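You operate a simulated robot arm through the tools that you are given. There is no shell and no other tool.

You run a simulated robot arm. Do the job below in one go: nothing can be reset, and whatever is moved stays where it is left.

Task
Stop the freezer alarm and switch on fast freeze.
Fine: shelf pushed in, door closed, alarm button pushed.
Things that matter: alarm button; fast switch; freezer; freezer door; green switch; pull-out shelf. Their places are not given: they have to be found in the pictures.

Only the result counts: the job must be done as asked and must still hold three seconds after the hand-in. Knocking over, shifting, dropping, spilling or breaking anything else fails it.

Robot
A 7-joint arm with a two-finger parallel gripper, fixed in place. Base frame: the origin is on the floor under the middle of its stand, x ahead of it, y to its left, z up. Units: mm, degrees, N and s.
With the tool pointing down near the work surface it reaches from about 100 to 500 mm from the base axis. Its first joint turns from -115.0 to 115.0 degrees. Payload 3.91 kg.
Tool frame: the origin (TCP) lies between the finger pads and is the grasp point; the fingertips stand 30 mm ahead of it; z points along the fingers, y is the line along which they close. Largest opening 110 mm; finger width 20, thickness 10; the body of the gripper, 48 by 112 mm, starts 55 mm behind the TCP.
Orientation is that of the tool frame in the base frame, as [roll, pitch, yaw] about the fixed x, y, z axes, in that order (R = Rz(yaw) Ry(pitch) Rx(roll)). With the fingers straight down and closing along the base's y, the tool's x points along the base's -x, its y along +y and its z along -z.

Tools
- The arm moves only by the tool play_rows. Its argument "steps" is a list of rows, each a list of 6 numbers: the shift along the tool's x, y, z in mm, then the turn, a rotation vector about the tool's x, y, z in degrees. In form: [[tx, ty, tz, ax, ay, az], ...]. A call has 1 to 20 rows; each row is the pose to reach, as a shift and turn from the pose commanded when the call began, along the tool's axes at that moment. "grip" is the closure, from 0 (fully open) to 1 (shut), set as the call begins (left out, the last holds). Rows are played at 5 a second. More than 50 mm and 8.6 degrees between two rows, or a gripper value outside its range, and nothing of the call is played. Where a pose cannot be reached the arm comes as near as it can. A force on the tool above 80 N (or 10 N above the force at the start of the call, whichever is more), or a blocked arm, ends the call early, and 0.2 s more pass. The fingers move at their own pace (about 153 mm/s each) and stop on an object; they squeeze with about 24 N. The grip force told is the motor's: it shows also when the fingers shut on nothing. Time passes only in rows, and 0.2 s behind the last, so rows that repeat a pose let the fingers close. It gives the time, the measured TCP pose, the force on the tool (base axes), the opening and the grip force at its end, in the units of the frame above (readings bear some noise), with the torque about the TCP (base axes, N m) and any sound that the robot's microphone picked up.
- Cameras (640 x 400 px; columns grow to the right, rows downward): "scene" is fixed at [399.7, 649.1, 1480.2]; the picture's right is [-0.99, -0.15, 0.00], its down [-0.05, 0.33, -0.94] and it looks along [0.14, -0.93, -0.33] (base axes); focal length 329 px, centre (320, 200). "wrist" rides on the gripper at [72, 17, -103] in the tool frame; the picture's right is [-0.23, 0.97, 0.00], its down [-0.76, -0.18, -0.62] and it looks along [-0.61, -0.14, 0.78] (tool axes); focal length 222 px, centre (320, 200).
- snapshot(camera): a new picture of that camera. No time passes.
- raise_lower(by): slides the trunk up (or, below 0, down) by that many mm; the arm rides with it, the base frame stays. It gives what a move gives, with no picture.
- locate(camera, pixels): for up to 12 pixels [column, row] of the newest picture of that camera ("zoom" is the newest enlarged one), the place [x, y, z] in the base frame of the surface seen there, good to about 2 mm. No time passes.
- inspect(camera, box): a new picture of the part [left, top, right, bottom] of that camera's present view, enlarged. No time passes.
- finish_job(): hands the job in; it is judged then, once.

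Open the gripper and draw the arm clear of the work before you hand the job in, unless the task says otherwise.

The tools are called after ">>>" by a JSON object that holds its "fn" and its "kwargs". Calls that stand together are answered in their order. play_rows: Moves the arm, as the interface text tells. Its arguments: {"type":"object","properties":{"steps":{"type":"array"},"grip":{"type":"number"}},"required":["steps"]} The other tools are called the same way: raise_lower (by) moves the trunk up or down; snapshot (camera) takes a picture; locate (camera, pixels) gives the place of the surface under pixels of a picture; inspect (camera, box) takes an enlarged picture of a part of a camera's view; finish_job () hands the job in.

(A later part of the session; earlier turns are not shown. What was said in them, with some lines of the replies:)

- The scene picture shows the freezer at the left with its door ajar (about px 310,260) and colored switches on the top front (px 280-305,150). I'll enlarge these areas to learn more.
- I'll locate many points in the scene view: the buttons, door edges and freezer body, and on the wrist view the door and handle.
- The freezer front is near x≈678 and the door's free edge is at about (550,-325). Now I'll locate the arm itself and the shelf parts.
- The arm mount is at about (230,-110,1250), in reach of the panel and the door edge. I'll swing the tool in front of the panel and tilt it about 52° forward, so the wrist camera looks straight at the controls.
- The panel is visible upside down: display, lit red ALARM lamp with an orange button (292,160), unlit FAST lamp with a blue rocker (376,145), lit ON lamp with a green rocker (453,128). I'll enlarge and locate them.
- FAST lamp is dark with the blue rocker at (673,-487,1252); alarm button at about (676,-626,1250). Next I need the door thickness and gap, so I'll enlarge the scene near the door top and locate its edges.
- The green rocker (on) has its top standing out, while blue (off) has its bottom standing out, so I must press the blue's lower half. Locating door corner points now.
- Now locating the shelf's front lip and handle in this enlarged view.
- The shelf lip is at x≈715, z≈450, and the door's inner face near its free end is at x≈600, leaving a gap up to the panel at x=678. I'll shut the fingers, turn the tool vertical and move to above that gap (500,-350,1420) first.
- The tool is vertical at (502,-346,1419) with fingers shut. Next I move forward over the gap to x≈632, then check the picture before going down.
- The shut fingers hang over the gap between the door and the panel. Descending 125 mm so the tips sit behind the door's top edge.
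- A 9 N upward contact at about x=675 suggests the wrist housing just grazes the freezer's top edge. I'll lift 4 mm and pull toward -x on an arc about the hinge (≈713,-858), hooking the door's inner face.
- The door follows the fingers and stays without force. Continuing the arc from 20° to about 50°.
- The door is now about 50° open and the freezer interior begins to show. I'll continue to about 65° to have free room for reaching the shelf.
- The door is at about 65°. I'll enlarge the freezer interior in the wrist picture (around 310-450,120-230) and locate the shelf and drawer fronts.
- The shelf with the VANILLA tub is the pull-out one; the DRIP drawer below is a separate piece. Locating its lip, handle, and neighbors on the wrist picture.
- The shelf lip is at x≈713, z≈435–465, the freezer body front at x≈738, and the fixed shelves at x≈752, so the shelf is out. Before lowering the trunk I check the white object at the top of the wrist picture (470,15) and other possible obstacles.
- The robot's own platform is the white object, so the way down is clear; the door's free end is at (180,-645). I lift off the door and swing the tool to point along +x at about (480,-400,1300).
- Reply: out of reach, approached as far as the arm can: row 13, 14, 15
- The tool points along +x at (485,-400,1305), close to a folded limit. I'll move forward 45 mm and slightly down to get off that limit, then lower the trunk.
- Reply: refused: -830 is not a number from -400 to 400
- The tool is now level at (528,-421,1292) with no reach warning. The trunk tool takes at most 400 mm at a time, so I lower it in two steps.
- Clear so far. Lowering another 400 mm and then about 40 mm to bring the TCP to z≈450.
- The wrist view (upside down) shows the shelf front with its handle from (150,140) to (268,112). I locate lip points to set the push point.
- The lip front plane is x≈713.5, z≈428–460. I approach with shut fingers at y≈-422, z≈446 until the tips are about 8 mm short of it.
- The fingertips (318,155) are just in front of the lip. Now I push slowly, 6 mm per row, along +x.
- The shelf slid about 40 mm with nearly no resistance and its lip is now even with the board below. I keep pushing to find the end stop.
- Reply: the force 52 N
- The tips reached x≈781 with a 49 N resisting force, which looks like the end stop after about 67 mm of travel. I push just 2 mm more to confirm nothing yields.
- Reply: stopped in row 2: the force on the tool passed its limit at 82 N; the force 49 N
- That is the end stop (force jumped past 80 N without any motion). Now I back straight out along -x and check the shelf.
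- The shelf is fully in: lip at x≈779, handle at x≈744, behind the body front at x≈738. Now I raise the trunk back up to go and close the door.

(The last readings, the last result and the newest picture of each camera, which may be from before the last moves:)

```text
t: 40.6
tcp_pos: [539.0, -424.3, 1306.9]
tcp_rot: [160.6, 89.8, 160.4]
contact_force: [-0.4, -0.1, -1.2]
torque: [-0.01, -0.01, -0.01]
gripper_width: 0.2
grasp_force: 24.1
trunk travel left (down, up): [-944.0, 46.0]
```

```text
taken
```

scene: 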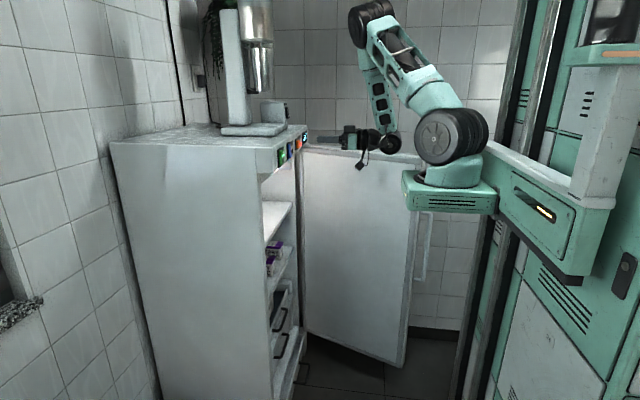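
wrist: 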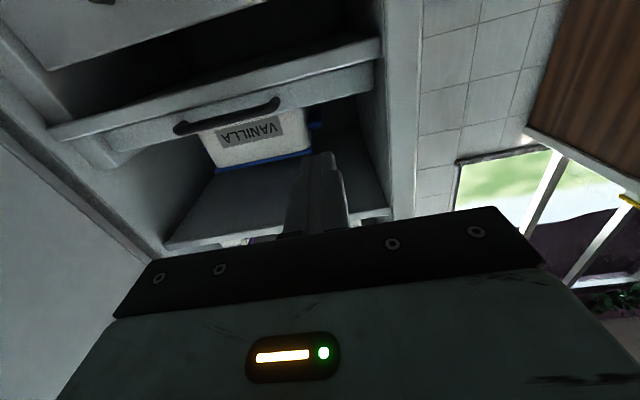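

The door is still at about 68° (free end near px 405,360). I turn the tool back to vertical above the door's free end region, at about (300,-540,1350).

>>> {"fn": "play_rows", "kwargs": {"steps": [[-3.6, -9.7, -19.9, 0, 7.5, 0], [-7.2, -19.3, -39.8, 0, 15, 0], [-10.8, -29, -59.8, 0, 22.5, 0], [-14.3, -38.7, -79.7, 0, 30, 0], [-17.9, -48.3, -99.6, 0, 37.5, 0], [-21.5, -58, -119.5, 0, 45, 0], [-25.1, -67.7, -139.4, 0, 52.5, 0], [-28.7, -77.3, -159.3, 0, 60, 0], [-32.3, -87, -179.3, 0, 67.5, 0], [-35.8, -96.7, -199.2, 0, 75, 0], [-39.4, -106.3, -219.1, 0, 82.5, 0], [-43, -116, -239, 0, 90, 0], [-43, -116, -239, 0, 90, 0]]}}

>>> {"fn": "snapshot", "kwargs": {"camera": "wrist"}}

>>> {"fn": "snapshot", "kwargs": {"camera": "scene"}}

```text
t: 43.4
tcp_pos: [302.0, -540.8, 1349.7]
tcp_rot: [179.9, -0.4, 179.9]
contact_force: [-0.9, 0.0, -0.7]
torque: [-0.02, 0.0, -0.01]
gripper_width: 0.0
grasp_force: 24.0
trunk travel left (down, up): [-944.0, 46.0]
```

```text
taken
```

wrist: 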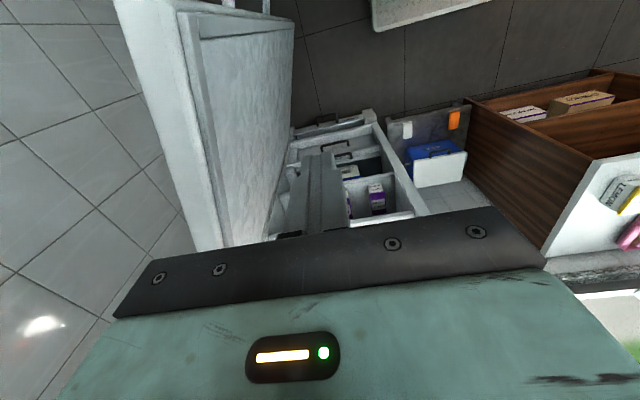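

```text
taken
```

scene: 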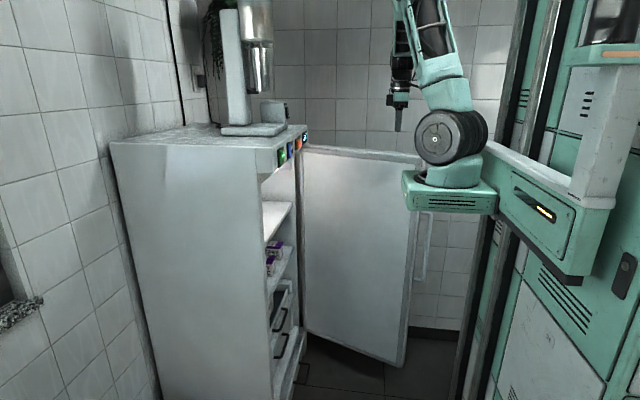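

The door's top edge is visible (from about (140,20) to (215,245)). I locate points on its top face to know its line and thickness.

>>> {"fn": "locate", "kwargs": {"camera": "wrist", "pixels": [[130, 8], [160, 15], [178, 15], [150, 60], [180, 60], [195, 60], [165, 110], [200, 130], [185, 180], [210, 190], [200, 230], [222, 235]]}}

>>> {"fn": "inspect", "kwargs": {"camera": "wrist", "box": [90, 0, 330, 150]}}

```text
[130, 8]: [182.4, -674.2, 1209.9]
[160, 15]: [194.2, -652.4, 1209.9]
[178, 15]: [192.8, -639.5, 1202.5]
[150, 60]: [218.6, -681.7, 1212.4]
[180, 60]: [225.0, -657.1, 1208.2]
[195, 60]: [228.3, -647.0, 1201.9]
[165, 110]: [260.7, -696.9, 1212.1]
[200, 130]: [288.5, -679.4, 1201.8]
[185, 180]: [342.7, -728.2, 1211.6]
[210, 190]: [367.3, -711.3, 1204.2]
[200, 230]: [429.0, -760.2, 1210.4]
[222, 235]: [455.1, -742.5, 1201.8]
```

```text
2.67 times, centred on (210, 75) of wrist
```

zoom: 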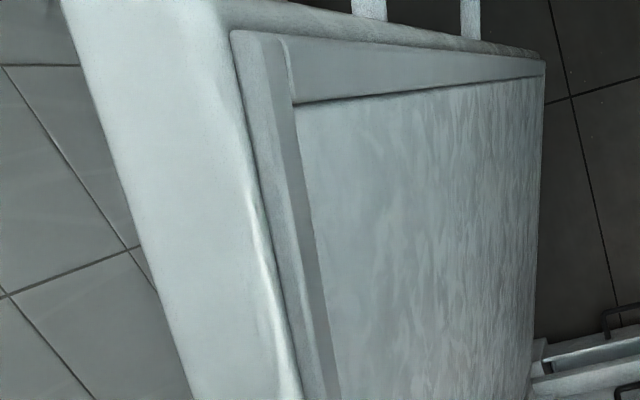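

The door is at about 67° with a 38 mm slab plus a 10 mm gasket; its mid-line at x≈225 is y≈-672. I open the gripper, turn it 25° to line up with the door and move above that spot at z≈1280.

>>> {"fn": "play_rows", "kwargs": {"steps": [[13, -22, 12, 0, 0, 4], [26, -44, 23, 0, 0, 8], [39, -66, 35, 0, 0, 12], [52, -88, 47, 0, 0, 16], [65, -110, 58, 0, 0, 20], [77, -131, 70, 0, 0, 25], [77, -131, 70, 0, 0, 25]], "grip": 0}}

>>> {"fn": "snapshot", "kwargs": {"camera": "wrist"}}

>>> {"fn": "snapshot", "kwargs": {"camera": "scene"}}

```text
t: 45.0
tcp_pos: [222.3, -670.9, 1280.3]
tcp_rot: [-180.0, -0.3, 154.9]
contact_force: [-0.9, -0.5, 0.6]
torque: [0.01, 0.01, 0.03]
gripper_width: 110.2
grasp_force: 0.1
trunk travel left (down, up): [-944.0, 46.0]
```

```text
taken
```

wrist: 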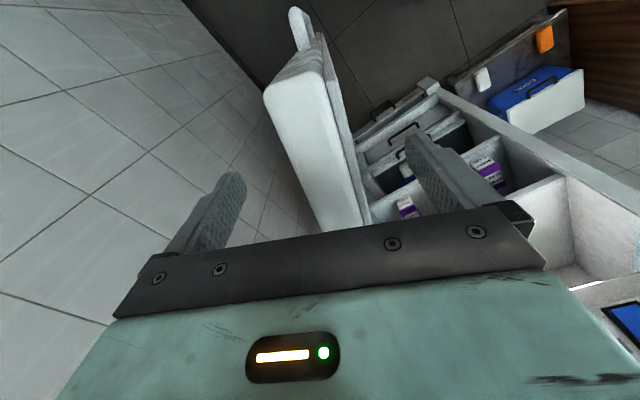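

```text
taken
```

scene: 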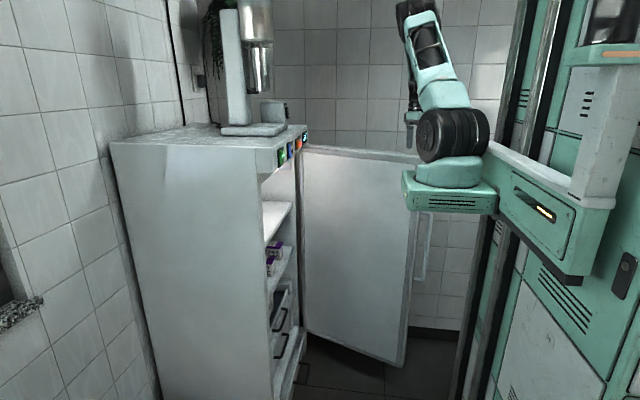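

The door's slab passes between the open fingers. Descending 78 mm so the fingers straddle the door's top.

>>> {"fn": "play_rows", "kwargs": {"steps": [[0, 0, 20, 0, 0, 0], [0, 0, 40, 0, 0, 0], [0, 0, 60, 0, 0, 0], [0, 0, 76, 0, 0, 0], [0, 0, 76, 0, 0, 0]]}}

>>> {"fn": "snapshot", "kwargs": {"camera": "wrist"}}

>>> {"fn": "inspect", "kwargs": {"camera": "scene", "box": [360, 80, 500, 220]}}

```text
t: 46.2
tcp_pos: [221.0, -671.0, 1207.2]
tcp_rot: [179.9, -0.1, 154.8]
contact_force: [0.8, 0.3, -0.1]
torque: [0.03, 0.01, 0.0]
gripper_width: 110.0
grasp_force: 0.0
trunk travel left (down, up): [-944.0, 46.0]
```

```text
taken
```

wrist: 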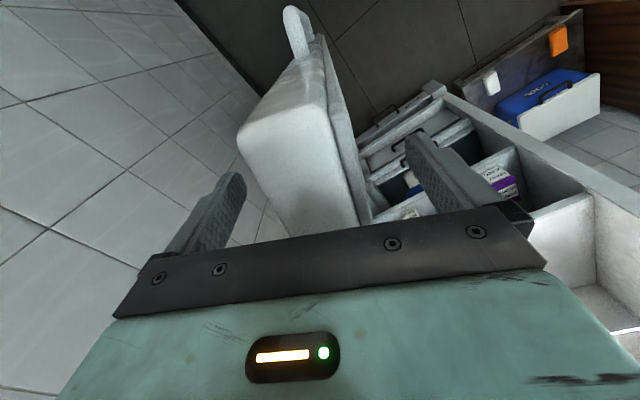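

```text
2.86 times, centred on (430, 150) of scene
```

zoom: 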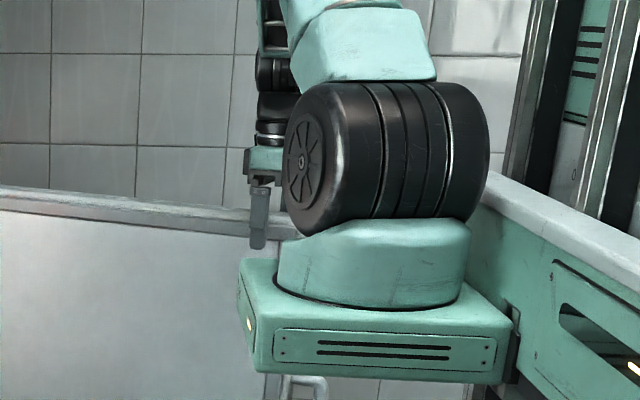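

The fingers straddle the slab with no contact force. I sweep along the arc toward closing, turning the tool with the door, first from 69° to about 51°.

>>> {"fn": "play_rows", "kwargs": {"steps": [[0.6, 13.7, 0, 0, 0, 1.5], [1.1, 27.5, 0, 0, 0, 3], [1.2, 41.2, 0, 0, 0, 4.5], [1.0, 55, 0, 0, 0, 6], [-0.5, 82.5, 0, 0, 0, 9], [-3.5, 109.9, 0, 0, 0, 12], [-7.8, 137.1, 0, 0, 0, 15], [-13.6, 164.1, 0, 0, 0, 18]]}}

>>> {"fn": "snapshot", "kwargs": {"camera": "wrist"}}

>>> {"fn": "snapshot", "kwargs": {"camera": "scene"}}

```text
t: 48.0
tcp_pos: [301.7, -525.1, 1204.7]
tcp_rot: [-180.0, -0.3, 136.8]
contact_force: [0.1, -0.7, -0.2]
torque: [0.03, -0.02, -0.01]
gripper_width: 109.9
grasp_force: 0.1
trunk travel left (down, up): [-944.0, 46.0]
```

```text
taken
```

wrist: 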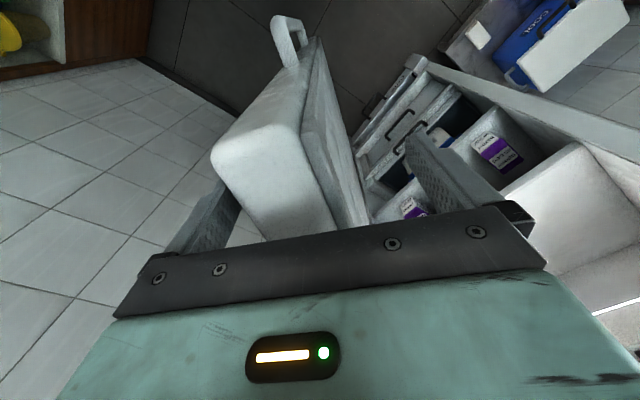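

```text
taken
```

scene: 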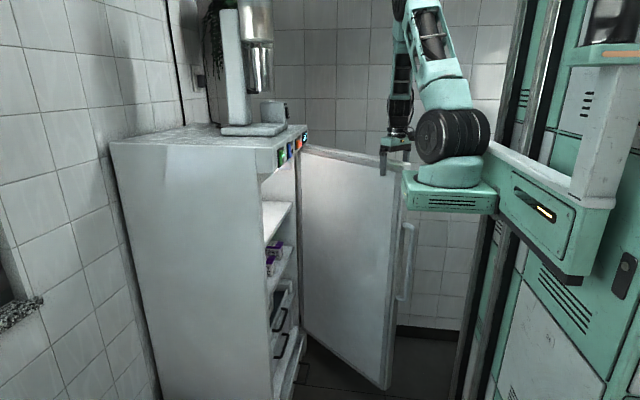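

The sweep works with negligible force; the door is at about 53°. Continuing the arc to about 21°.

>>> {"fn": "play_rows", "kwargs": {"steps": [[1.4, 27.5, 0, 0, 0, 3], [1.3, 55, 0, 0, 0, 6], [-0.1, 82.5, 0, 0, 0, 9], [-3.1, 109.9, 0, 0, 0, 12], [-7.4, 137.1, 0, 0, 0, 15], [-13.2, 164, 0, 0, 0, 18], [-20.4, 190.6, 0, 0, 0, 21], [-29, 216.8, 0, 0, 0, 24], [-38.8, 242.5, 0, 0, 0, 27], [-50.1, 267.6, 0, 0, 0, 30]]}}

>>> {"fn": "snapshot", "kwargs": {"camera": "wrist"}}

>>> {"fn": "snapshot", "kwargs": {"camera": "scene"}}

```text
t: 50.2
tcp_pos: [522.1, -365.4, 1203.7]
tcp_rot: [-179.8, -0.3, 106.9]
contact_force: [-0.7, -0.2, -0.4]
torque: [0.02, -0.02, 0.03]
gripper_width: 110.2
grasp_force: 0.1
trunk travel left (down, up): [-944.0, 46.0]
```

```text
taken
```

wrist: 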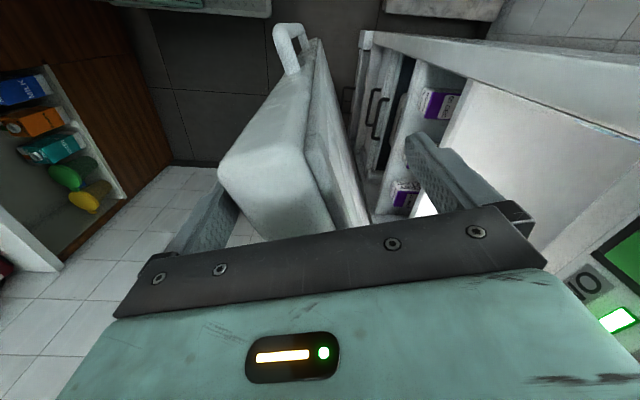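

```text
taken
```

scene: 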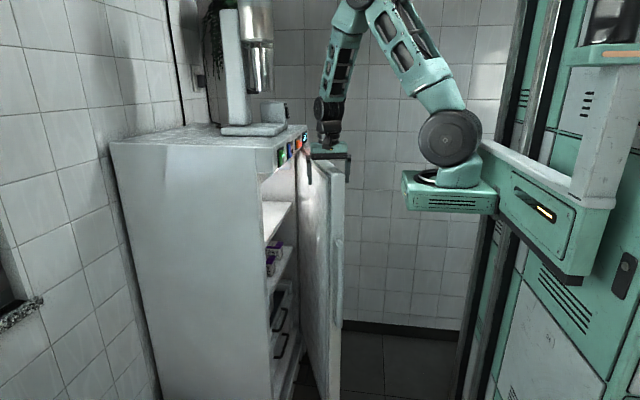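

The door is at about 24°. I lift out of it and turn the tool back to its original heading in front of the door.

>>> {"fn": "play_rows", "kwargs": {"steps": [[0, 0, -40, 0, 0, 0], [0, 0, -80, 0, 0, 0], [0, 0, -115, 0, 0, 0], [-3, -9, -118, 0, 0, -7.3], [-6, -18, -120, 0, 0, -14.6], [-9, -28, -120, 0, 0, -21.9], [-12, -37, -120, 0, 0, -29.2], [-15, -46, -120, 0, 0, -36.5], [-18, -55, -120, 0, 0, -43.8], [-21, -65, -120, 0, 0, -51.1], [-24, -74, -120, 0, 0, -58.4], [-27, -83, -120, 0, 0, -65.7], [-29.4, -92.5, -120, 0, 0, -73], [-29.4, -92.5, -120, 0, 0, -73]], "grip": 0}}

>>> {"fn": "snapshot", "kwargs": {"camera": "wrist"}}

>>> {"fn": "snapshot", "kwargs": {"camera": "scene"}}

```text
t: 53.2
tcp_pos: [443.2, -420.8, 1324.1]
tcp_rot: [180.0, -0.3, 179.9]
contact_force: [0.2, -0.1, 0.3]
torque: [-0.01, -0.01, 0.01]
gripper_width: 110.1
grasp_force: 0.0
trunk travel left (down, up): [-944.0, 46.0]
```

```text
taken
```

wrist: 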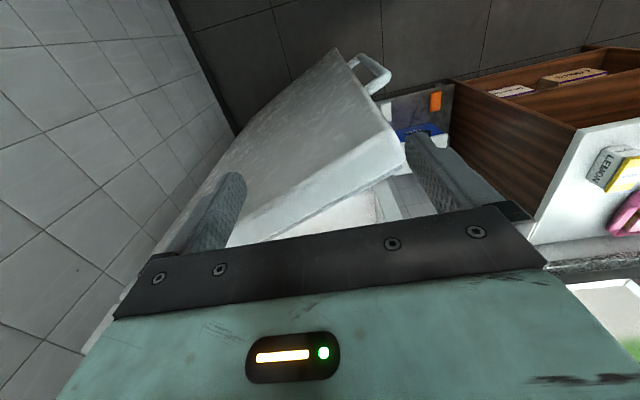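

```text
taken
```

scene: 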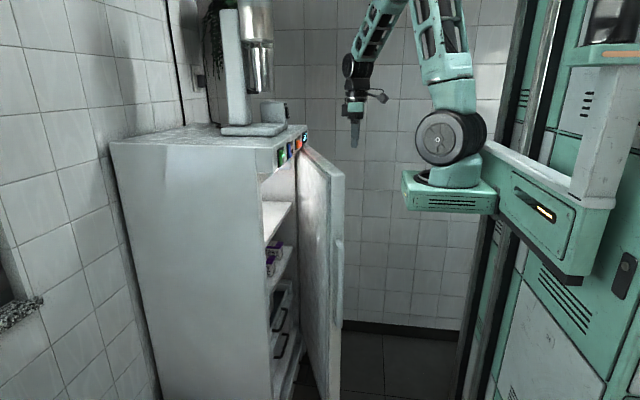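

Now I locate the door's present position from this wrist picture, to plan the push from its front side.

>>> {"fn": "locate", "kwargs": {"camera": "wrist", "pixels": [[403, 160], [380, 120], [340, 60], [330, 200], [300, 150], [260, 220], [370, 80], [385, 70]]}}

```text
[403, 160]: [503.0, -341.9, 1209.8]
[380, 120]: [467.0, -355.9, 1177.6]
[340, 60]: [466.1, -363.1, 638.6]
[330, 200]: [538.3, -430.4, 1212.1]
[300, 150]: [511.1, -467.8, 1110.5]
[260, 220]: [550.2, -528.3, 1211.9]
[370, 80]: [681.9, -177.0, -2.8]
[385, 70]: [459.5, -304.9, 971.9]
```

The door front is at 22.5° with x≈489 at y=-410. I shut the fingers and descend in front of it to z≈1190, ready to push it with the finger sides.

>>> {"fn": "play_rows", "kwargs": {"steps": [[3, 11, 0, 0, 0, 0], [3, 11, 30, 0, 0, 0], [3, 11, 65, 0, 0, 0], [3, 11, 100, 0, 0, 0], [3, 11, 134, 0, 0, 0], [3, 11, 134, 0, 0, 0]], "grip": 1}}

>>> {"fn": "snapshot", "kwargs": {"camera": "wrist"}}

```text
t: 54.6
tcp_pos: [438.6, -410.9, 1188.3]
tcp_rot: [179.9, -0.2, 179.9]
contact_force: [0.3, 0.1, 0.0]
torque: [0.01, -0.02, -0.03]
gripper_width: 0.0
grasp_force: 23.6
trunk travel left (down, up): [-944.0, 46.0]
```

```text
taken
```

wrist: 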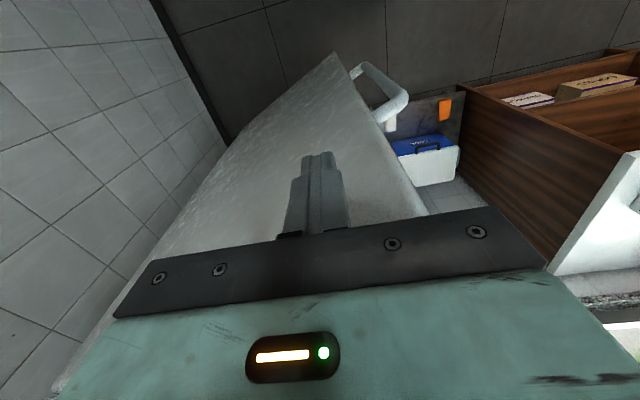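

The fingers are in front of the door's outer face. I push toward +x along a gentle arc to bring the door to about 9°.

>>> {"fn": "play_rows", "kwargs": {"steps": [[-12, 3, 0, 0, 0, 0], [-24, 6, 0, 0, 0, 0], [-36, 9, 0, 0, 0, 0], [-50, 13, 0, 0, 0, 0], [-66, 17, 0, 0, 0, 0], [-82, 21, 0, 0, 0, 0], [-98, 25, 0, 0, 0, 0], [-114, 29, 0, 0, 0, 0], [-130, 33, 0, 0, 0, 0], [-145, 37, 0, 0, 0, 0]]}}

>>> {"fn": "snapshot", "kwargs": {"camera": "wrist"}}

>>> {"fn": "snapshot", "kwargs": {"camera": "scene"}}

```text
t: 56.8
tcp_pos: [584.7, -371.5, 1189.8]
tcp_rot: [179.9, -0.1, 180.0]
contact_force: [-0.2, 0.5, 0.4]
torque: [-0.01, -0.02, -0.02]
gripper_width: 0.0
grasp_force: 23.7
trunk travel left (down, up): [-944.0, 46.0]
```

```text
taken
```

wrist: 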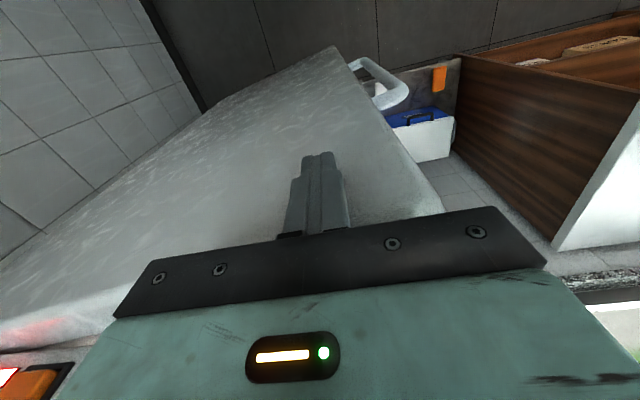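

```text
taken
```

scene: 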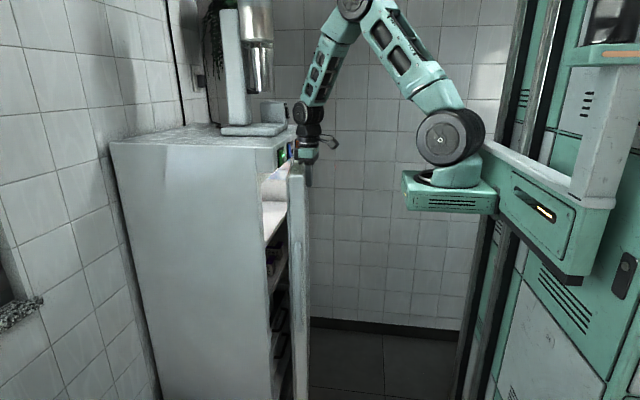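

The door is at about 9°. I back off and turn the tool level (pointing +x) at about (520,-420,1170) for the final straight push.

>>> {"fn": "play_rows", "kwargs": {"steps": [[30, -5, 0, 0, 0, 0], [65, -15, 0, 0, 0, 0], [100, -30, 0, 0, 0, 0], [97, -32, 2, 0, -7.5, 0], [94, -34, 4, 0, -15, 0], [91, -36, 5, 0, -22.5, 0], [88, -38, 7, 0, -30, 0], [85, -40, 8, 0, -37.5, 0], [82, -42, 10, 0, -45, 0], [79, -44, 12, 0, -52.5, 0], [76, -46, 13, 0, -60, 0], [73, -48, 15, 0, -67.5, 0], [70, -50, 17, 0, -75, 0], [67, -50, 18, 0, -82.5, 0], [65, -50, 20, 0, -90, 0], [65, -50, 20, 0, -90, 0]]}}

>>> {"fn": "snapshot", "kwargs": {"camera": "wrist"}}

>>> {"fn": "snapshot", "kwargs": {"camera": "scene"}}

```text
t: 60.2
tcp_pos: [519.4, -424.5, 1170.2]
tcp_rot: [150.0, 89.8, 149.9]
contact_force: [0.7, 0.6, -0.6]
torque: [-0.02, -0.02, 0.0]
gripper_width: 0.0
grasp_force: 24.2
trunk travel left (down, up): [-944.0, 46.0]
```

```text
taken
```

wrist: 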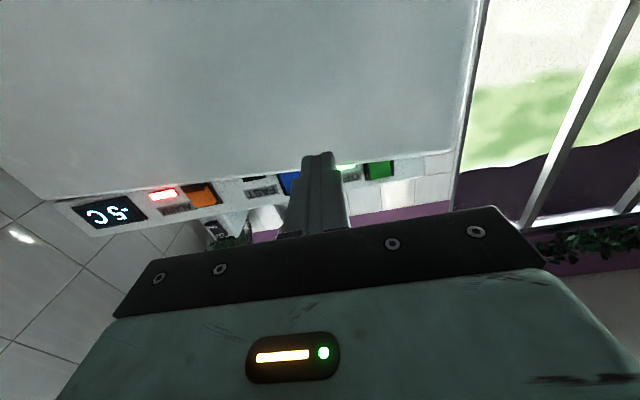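

```text
taken
```

scene: 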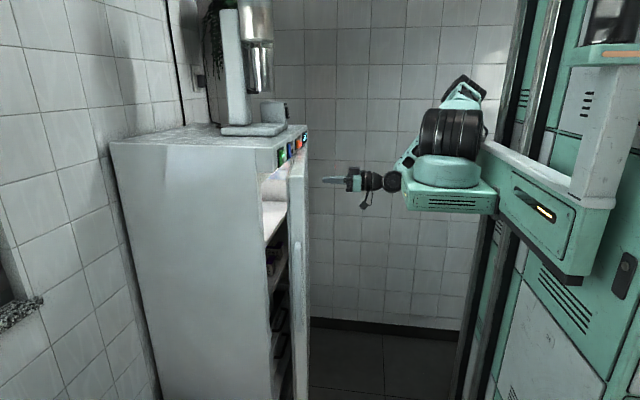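

The tool is level, tips at x≈549, with the door front at x≈604. I push forward along +x slowly until the door seats.

>>> {"fn": "play_rows", "kwargs": {"steps": [[0, 0, 20, 0, 0, 0], [0, 0, 38, 0, 0, 0], [0, 0, 48, 0, 0, 0], [0, 0, 56, 0, 0, 0], [0, 0, 64, 0, 0, 0], [0, 0, 72, 0, 0, 0], [0, 0, 80, 0, 0, 0], [0, 0, 88, 0, 0, 0], [0, 0, 96, 0, 0, 0], [0, 0, 104, 0, 0, 0], [0, 0, 112, 0, 0, 0], [0, 0, 120, 0, 0, 0]]}}

>>> {"fn": "snapshot", "kwargs": {"camera": "wrist"}}

>>> {"fn": "snapshot", "kwargs": {"camera": "scene"}}

```text
t: 62.8
tcp_pos: [639.3, -424.6, 1170.2]
tcp_rot: [161.8, 89.8, 161.6]
contact_force: [-0.7, 0.6, -0.2]
torque: [0.02, -0.03, -0.02]
gripper_width: 0.0
grasp_force: 24.1
trunk travel left (down, up): [-944.0, 46.0]
```

```text
taken
```

wrist: 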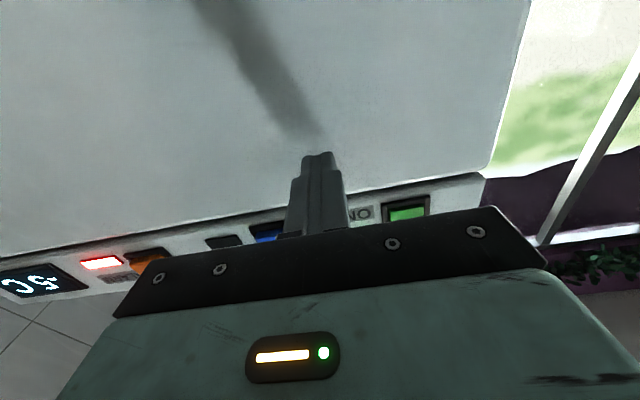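

```text
taken
```

scene: 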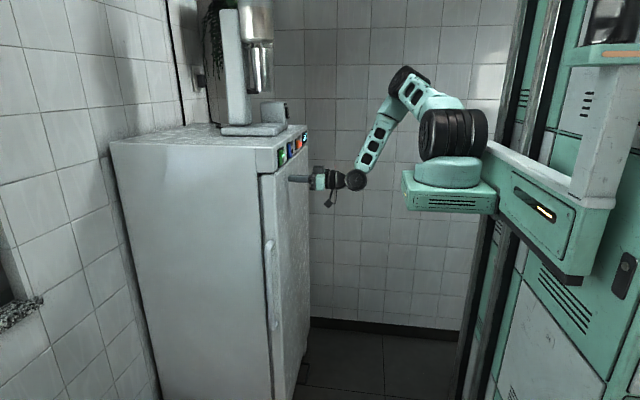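

The door is almost shut. I keep pushing gently until it seats with clear resistance.

>>> {"fn": "play_rows", "kwargs": {"steps": [[0, 0, 6, 0, 0, 0], [0, 0, 12, 0, 0, 0], [0, 0, 18, 0, 0, 0], [0, 0, 23, 0, 0, 0], [0, 0, 27, 0, 0, 0], [0, 0, 31, 0, 0, 0], [0, 0, 34, 0, 0, 0]]}}

>>> {"fn": "snapshot", "kwargs": {"camera": "wrist"}}

>>> {"fn": "inspect", "kwargs": {"camera": "scene", "box": [240, 120, 340, 220]}}

```text
t: 63.8
tcp_pos: [649.5, -423.6, 1169.8]
tcp_rot: [168.8, 89.6, 168.6]
contact_force: [-60.5, 9.2, 20.2]
torque: [-0.14, -1.19, 0.31]
gripper_width: 0.0
grasp_force: 24.5
trunk travel left (down, up): [-944.0, 46.0]
stopped in row 4: the force on the tool passed its limit at 90 N (the readings are from after the stop); the commanded pose is now the measured one
```

```text
taken
```

wrist: 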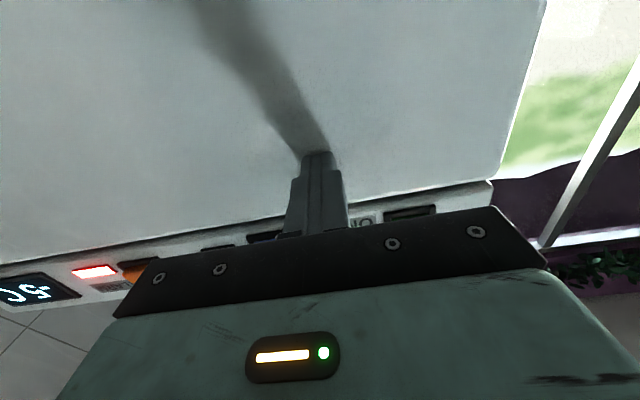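

```text
4.00 times, centred on (290, 170) of scene
```

zoom: 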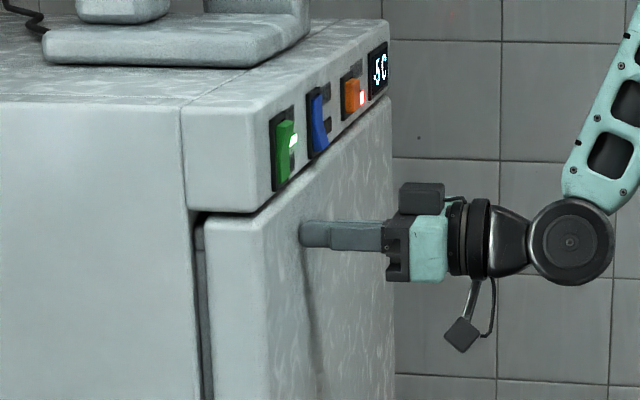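

The door stopped at x≈680, flush with the panel (x≈678), with over 80 N resistance. I check the door's plane at several points and look at the displays.

>>> {"fn": "locate", "kwargs": {"camera": "wrist", "pixels": [[100, 150], [60, 60], [200, 150], [480, 100], [450, 150], [400, 30], [20, 200], [100, 271], [140, 268], [480, 195]]}}

>>> {"fn": "locate", "kwargs": {"camera": "zoom", "pixels": [[225, 300], [255, 300], [300, 300], [198, 300], [375, 150], [200, 240], [230, 225]]}}

```text
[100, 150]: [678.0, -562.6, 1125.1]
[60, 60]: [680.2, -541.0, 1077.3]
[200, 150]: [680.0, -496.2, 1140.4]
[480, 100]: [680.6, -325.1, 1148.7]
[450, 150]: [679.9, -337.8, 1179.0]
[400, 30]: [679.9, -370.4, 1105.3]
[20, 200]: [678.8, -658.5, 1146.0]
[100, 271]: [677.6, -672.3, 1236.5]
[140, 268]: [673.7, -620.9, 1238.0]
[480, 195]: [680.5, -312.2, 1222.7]
```

```text
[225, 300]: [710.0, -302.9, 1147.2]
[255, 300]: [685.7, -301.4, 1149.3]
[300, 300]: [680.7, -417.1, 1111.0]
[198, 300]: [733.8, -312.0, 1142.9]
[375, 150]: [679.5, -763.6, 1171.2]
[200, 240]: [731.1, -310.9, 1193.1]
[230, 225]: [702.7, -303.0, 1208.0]
```

The door plane is x≈680 all across from y=-312 to -763, so it is fully closed. I back off and move in front of the orange alarm button (y≈-626, z≈1250).

>>> {"fn": "play_rows", "kwargs": {"steps": [[0, 0, -20, 0, 0, 0], [0, 0, -55, 0, 0, 0], [0, 0, -90, 0, 0, 0], [-14, -34, -90, 0, 0, 0], [-28, -68, -90, 0, 0, 0], [-42, -102, -90, 0, 0, 0], [-56, -136, -90, 0, 0, 0], [-70, -170, -90, 0, 0, 0], [-80, -202, -90, 0, 0, 0], [-80, -202, -90, 0, 0, 0]]}}

>>> {"fn": "snapshot", "kwargs": {"camera": "wrist"}}

>>> {"fn": "snapshot", "kwargs": {"camera": "scene"}}

```text
t: 66.0
tcp_pos: [565.6, -628.7, 1245.0]
tcp_rot: [168.3, 89.3, 168.2]
contact_force: [-0.5, 0.6, 0.1]
torque: [0.0, 0.01, -0.01]
gripper_width: 0.2
grasp_force: 24.2
trunk travel left (down, up): [-944.0, 46.0]
```

```text
taken
```

wrist: 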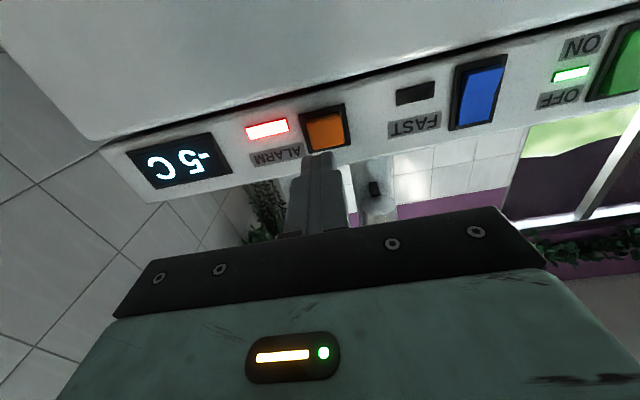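

```text
taken
```

scene: 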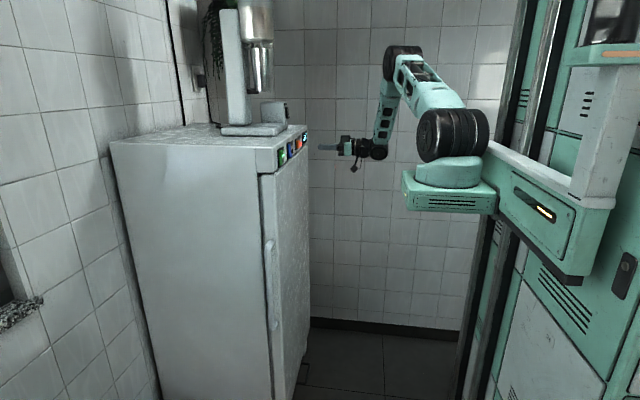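

The panel is clearly visible; alarm button at (325,130), FAST rocker at (478,92). I enlarge and locate both precisely.

>>> {"fn": "inspect", "kwargs": {"camera": "wrist", "box": [220, 40, 540, 200]}}

>>> {"fn": "locate", "kwargs": {"camera": "wrist", "pixels": [[325, 130], [309, 122], [340, 113], [313, 147], [345, 138], [325, 112], [478, 90], [462, 80], [500, 68], [460, 118], [495, 110], [478, 110]]}}

```text
2.00 times, centred on (380, 120) of wrist
```

zoom: 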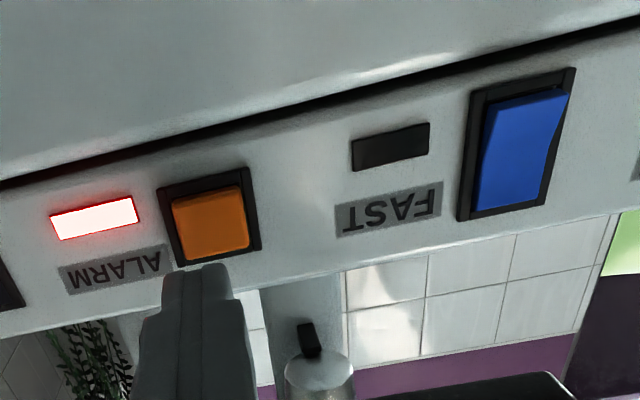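

```text
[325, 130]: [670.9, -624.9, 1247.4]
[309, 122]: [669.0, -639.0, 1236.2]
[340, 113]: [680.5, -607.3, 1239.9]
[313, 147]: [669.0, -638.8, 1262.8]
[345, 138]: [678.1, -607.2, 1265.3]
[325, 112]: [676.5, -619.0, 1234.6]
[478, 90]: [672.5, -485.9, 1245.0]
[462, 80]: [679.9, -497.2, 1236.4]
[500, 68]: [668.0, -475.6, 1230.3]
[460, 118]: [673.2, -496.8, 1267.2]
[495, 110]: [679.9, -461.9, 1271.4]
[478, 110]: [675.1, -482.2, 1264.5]
```

The alarm button face is at x≈670, centre (y≈-625, z≈1249). I align and advance until the tips are about 6 mm from it.

>>> {"fn": "play_rows", "kwargs": {"steps": [[-4, 3.7, 15, 0, 0, 0], [-4, 3.7, 35, 0, 0, 0], [-4, 3.7, 55, 0, 0, 0], [-4, 3.7, 68, 0, 0, 0], [-4, 3.7, 68, 0, 0, 0]]}}

>>> {"fn": "snapshot", "kwargs": {"camera": "wrist"}}

>>> {"fn": "inspect", "kwargs": {"camera": "scene", "box": [260, 110, 360, 180]}}

```text
t: 67.2
tcp_pos: [633.5, -624.4, 1249.5]
tcp_rot: [166.1, 89.4, 165.9]
contact_force: [-0.2, 0.1, -1.5]
torque: [0.0, 0.0, -0.03]
gripper_width: 0.0
grasp_force: 24.0
trunk travel left (down, up): [-944.0, 46.0]
```

```text
taken
```

wrist: 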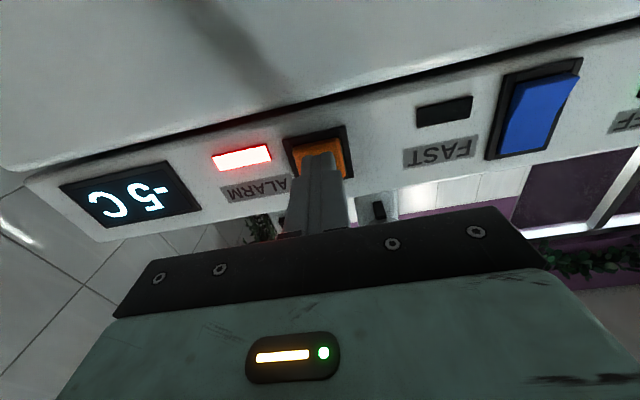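

```text
5.71 times, centred on (310, 145) of scene
```

zoom: 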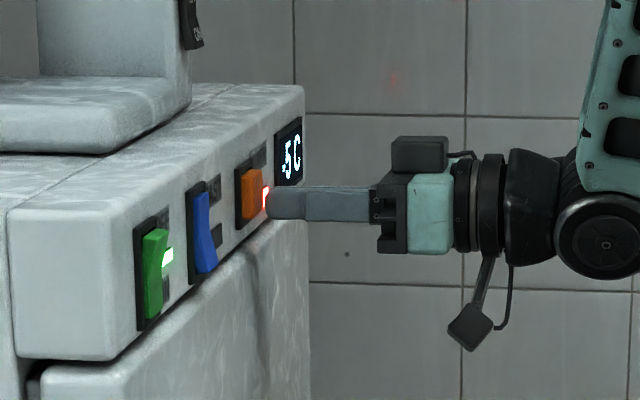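

The tips are centred on the orange button. I press in small steps and watch the force and lamp.

>>> {"fn": "play_rows", "kwargs": {"steps": [[0, 0, 4, 0, 0, 0], [0, 0, 7, 0, 0, 0], [0, 0, 9, 0, 0, 0], [0, 0, 11, 0, 0, 0], [0, 0, 11, 0, 0, 0]]}}

>>> {"fn": "snapshot", "kwargs": {"camera": "wrist"}}

```text
t: 68.4
tcp_pos: [644.2, -622.9, 1249.5]
tcp_rot: [168.8, 89.4, 168.6]
contact_force: [-8.4, 1.9, -0.4]
torque: [-0.04, -0.03, 0.08]
gripper_width: 0.2
grasp_force: 24.2
trunk travel left (down, up): [-944.0, 46.0]
heard: click
```

```text
taken
```

wrist: 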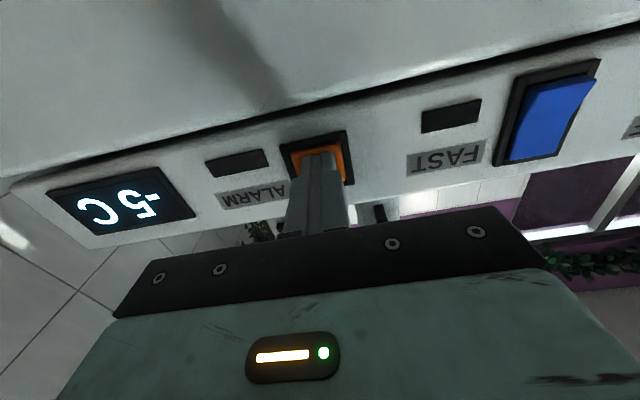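

A click was heard and the alarm lamp went dark. I back off and move in front of the lower half of the blue FAST rocker (y≈-486, z≈1238).

>>> {"fn": "play_rows", "kwargs": {"steps": [[0, 0, -20, 0, 0, 0], [0, 0, -45, 0, 0, 0], [3, 35, -45, 0, 0, 0], [6, 70, -45, 0, 0, 0], [9, 105, -45, 0, 0, 0], [11, 138, -45, 0, 0, 0], [11, 138, -45, 0, 0, 0]]}}

>>> {"fn": "snapshot", "kwargs": {"camera": "wrist"}}

>>> {"fn": "inspect", "kwargs": {"camera": "wrist", "box": [120, 60, 440, 220]}}

```text
t: 70.0
tcp_pos: [601.4, -486.2, 1238.0]
tcp_rot: [170.1, 89.2, 170.1]
contact_force: [-0.6, -0.6, -0.2]
torque: [-0.02, 0.0, 0.02]
gripper_width: 0.0
grasp_force: 24.2
trunk travel left (down, up): [-944.0, 46.0]
```

```text
taken
```

wrist: 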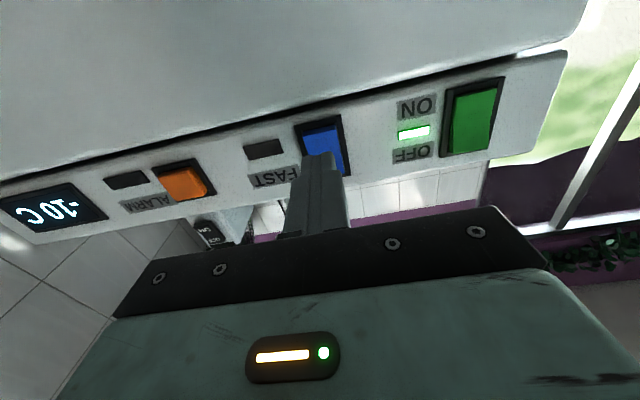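

```text
2.00 times, centred on (280, 140) of wrist
```

zoom: 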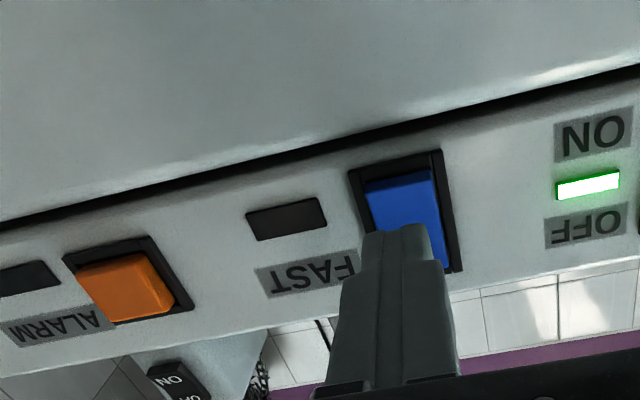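

The display now reads -10 C and the alarm lamp is off. The tip is aligned with the blue rocker's lower half; I advance and press in small steps.

>>> {"fn": "play_rows", "kwargs": {"steps": [[-1, 0, 15, 0, 0, 0], [-1, 0, 30, 0, 0, 0], [-1, 0, 35, 0, 0, 0], [-1, 0, 38, 0, 0, 0], [-1, 0, 41, 0, 0, 0], [-1, 0, 43, 0, 0, 0], [-1, 0, 43, 0, 0, 0]]}}

>>> {"fn": "snapshot", "kwargs": {"camera": "wrist"}}

```text
t: 71.6
tcp_pos: [642.2, -485.9, 1239.7]
tcp_rot: [166.7, 89.3, 166.5]
contact_force: [-14.2, 5.7, 0.7]
torque: [-0.09, -0.13, 0.14]
gripper_width: 0.1
grasp_force: 24.0
trunk travel left (down, up): [-944.0, 46.0]
```

```text
taken
```

wrist: 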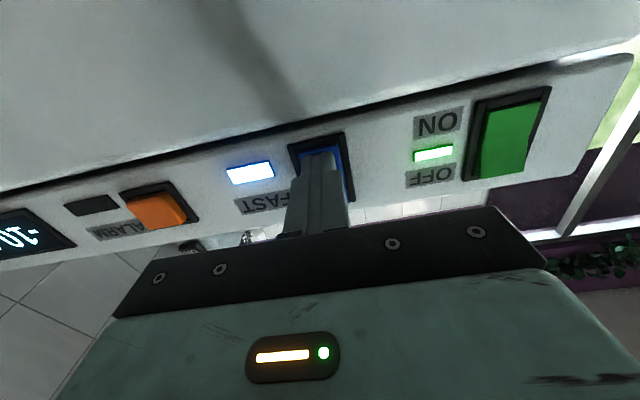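

The FAST lamp is now lit. I back off and check that the rocker stays in its new position.

>>> {"fn": "play_rows", "kwargs": {"steps": [[0, 0, -15, 0, 0, 0], [0, 0, -50, 0, 0, 0], [0, 0, -85, 0, 0, 0], [0, 0, -85, 0, 0, 0]]}}

>>> {"fn": "snapshot", "kwargs": {"camera": "wrist"}}

>>> {"fn": "inspect", "kwargs": {"camera": "scene", "box": [255, 110, 335, 180]}}

```text
t: 72.6
tcp_pos: [559.3, -486.5, 1241.7]
tcp_rot: [166.6, 89.5, 166.5]
contact_force: [-0.4, -0.5, 0.5]
torque: [-0.01, -0.05, 0.02]
gripper_width: 0.0
grasp_force: 24.1
trunk travel left (down, up): [-944.0, 46.0]
```

```text
taken
```

wrist: 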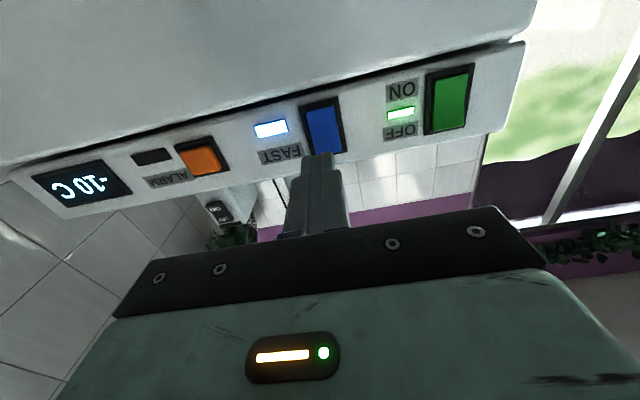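

```text
5.71 times, centred on (295, 145) of scene
```

zoom: 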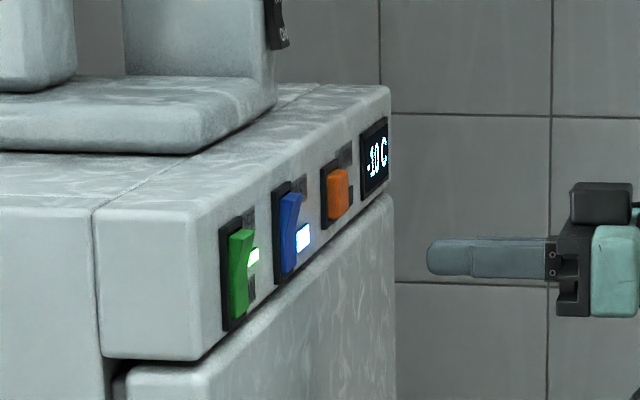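

The blue rocker stays tipped like the green one, FAST lamp lit, alarm lamp dark, display -10 C. I now draw the arm back, open the gripper, and let some time pass to verify that everything holds.

>>> {"fn": "play_rows", "kwargs": {"steps": [[-10, 10, -20, 0, 0, 0], [-20, 20, -40, 0, 0, 0], [-30, 30, -50, 0, 0, 0], [-30, 30, -50, 0, 0, 0], [-30, 30, -50, 0, 0, 0], [-30, 30, -50, 0, 0, 0], [-30, 30, -50, 0, 0, 0], [-30, 30, -50, 0, 0, 0], [-30, 30, -50, 0, 0, 0], [-30, 30, -50, 0, 0, 0], [-30, 30, -50, 0, 0, 0], [-30, 30, -50, 0, 0, 0], [-30, 30, -50, 0, 0, 0], [-30, 30, -50, 0, 0, 0], [-30, 30, -50, 0, 0, 0]], "grip": 0}}

>>> {"fn": "snapshot", "kwargs": {"camera": "wrist"}}

>>> {"fn": "snapshot", "kwargs": {"camera": "scene"}}

>>> {"fn": "locate", "kwargs": {"camera": "scene", "pixels": [[285, 250], [300, 200], [270, 200], [295, 300], [305, 170], [270, 260]]}}

```text
t: 75.8
tcp_pos: [510.9, -456.1, 1272.4]
tcp_rot: [167.9, 89.3, 167.5]
contact_force: [0.1, 0.9, 0.6]
torque: [-0.01, -0.02, -0.02]
gripper_width: 110.2
grasp_force: 0.0
trunk travel left (down, up): [-944.0, 46.0]
```

```text
taken
```

wrist: 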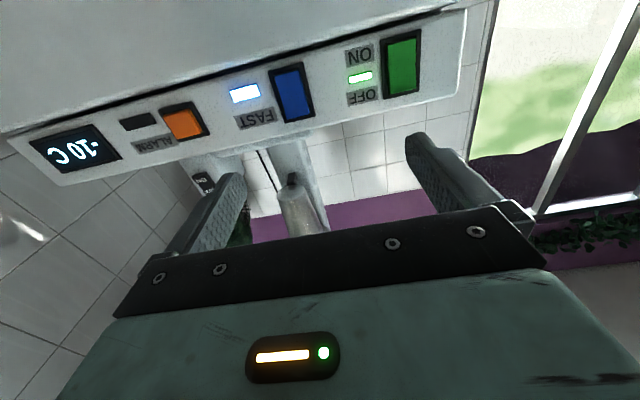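

```text
taken
```

scene: 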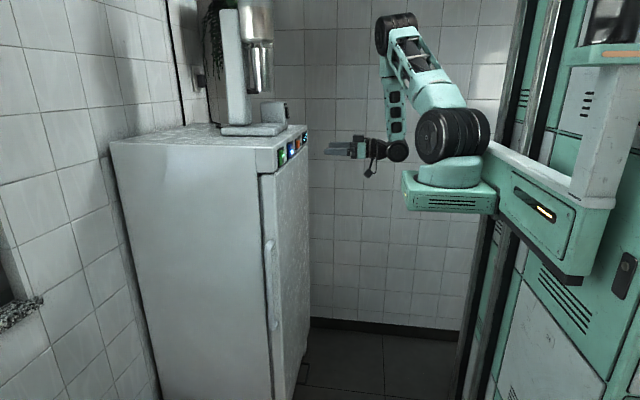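

```text
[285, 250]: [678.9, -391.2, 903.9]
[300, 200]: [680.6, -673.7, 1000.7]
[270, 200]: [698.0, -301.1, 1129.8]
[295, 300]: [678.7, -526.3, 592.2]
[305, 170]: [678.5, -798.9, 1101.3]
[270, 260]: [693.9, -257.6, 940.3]
```

After three more seconds all holds: door flat at x≈679, alarm lamp dark, FAST and ON lamps lit, gripper open and clear of the freezer. Handing the job in.

>>> {"fn": "finish_job", "kwargs": {}}

```text
The job is handed in.
```

The freezer alarm is off and fast freeze is on, and I have handed the job in.

- **Shelf:** pushed in to its end stop.
- **Door:** closed, flat across its whole width and level with the control panel.
- **Alarm:** I pressed the orange button and heard a click. Its lamp went dark and has stayed dark.
- **Fast freeze:** I pressed the lower half of the blue rocker. It stayed over in its new position and its lamp is lit.
- **Green switch:** untouched, still on.

I waited about three seconds with the arm drawn back and the gripper open, and nothing had changed; the display read -10 C. While I was opening the door, the wrist lightly touched the freezer's top edge (about 9 N). I saw no sign that anything was knocked over or moved.
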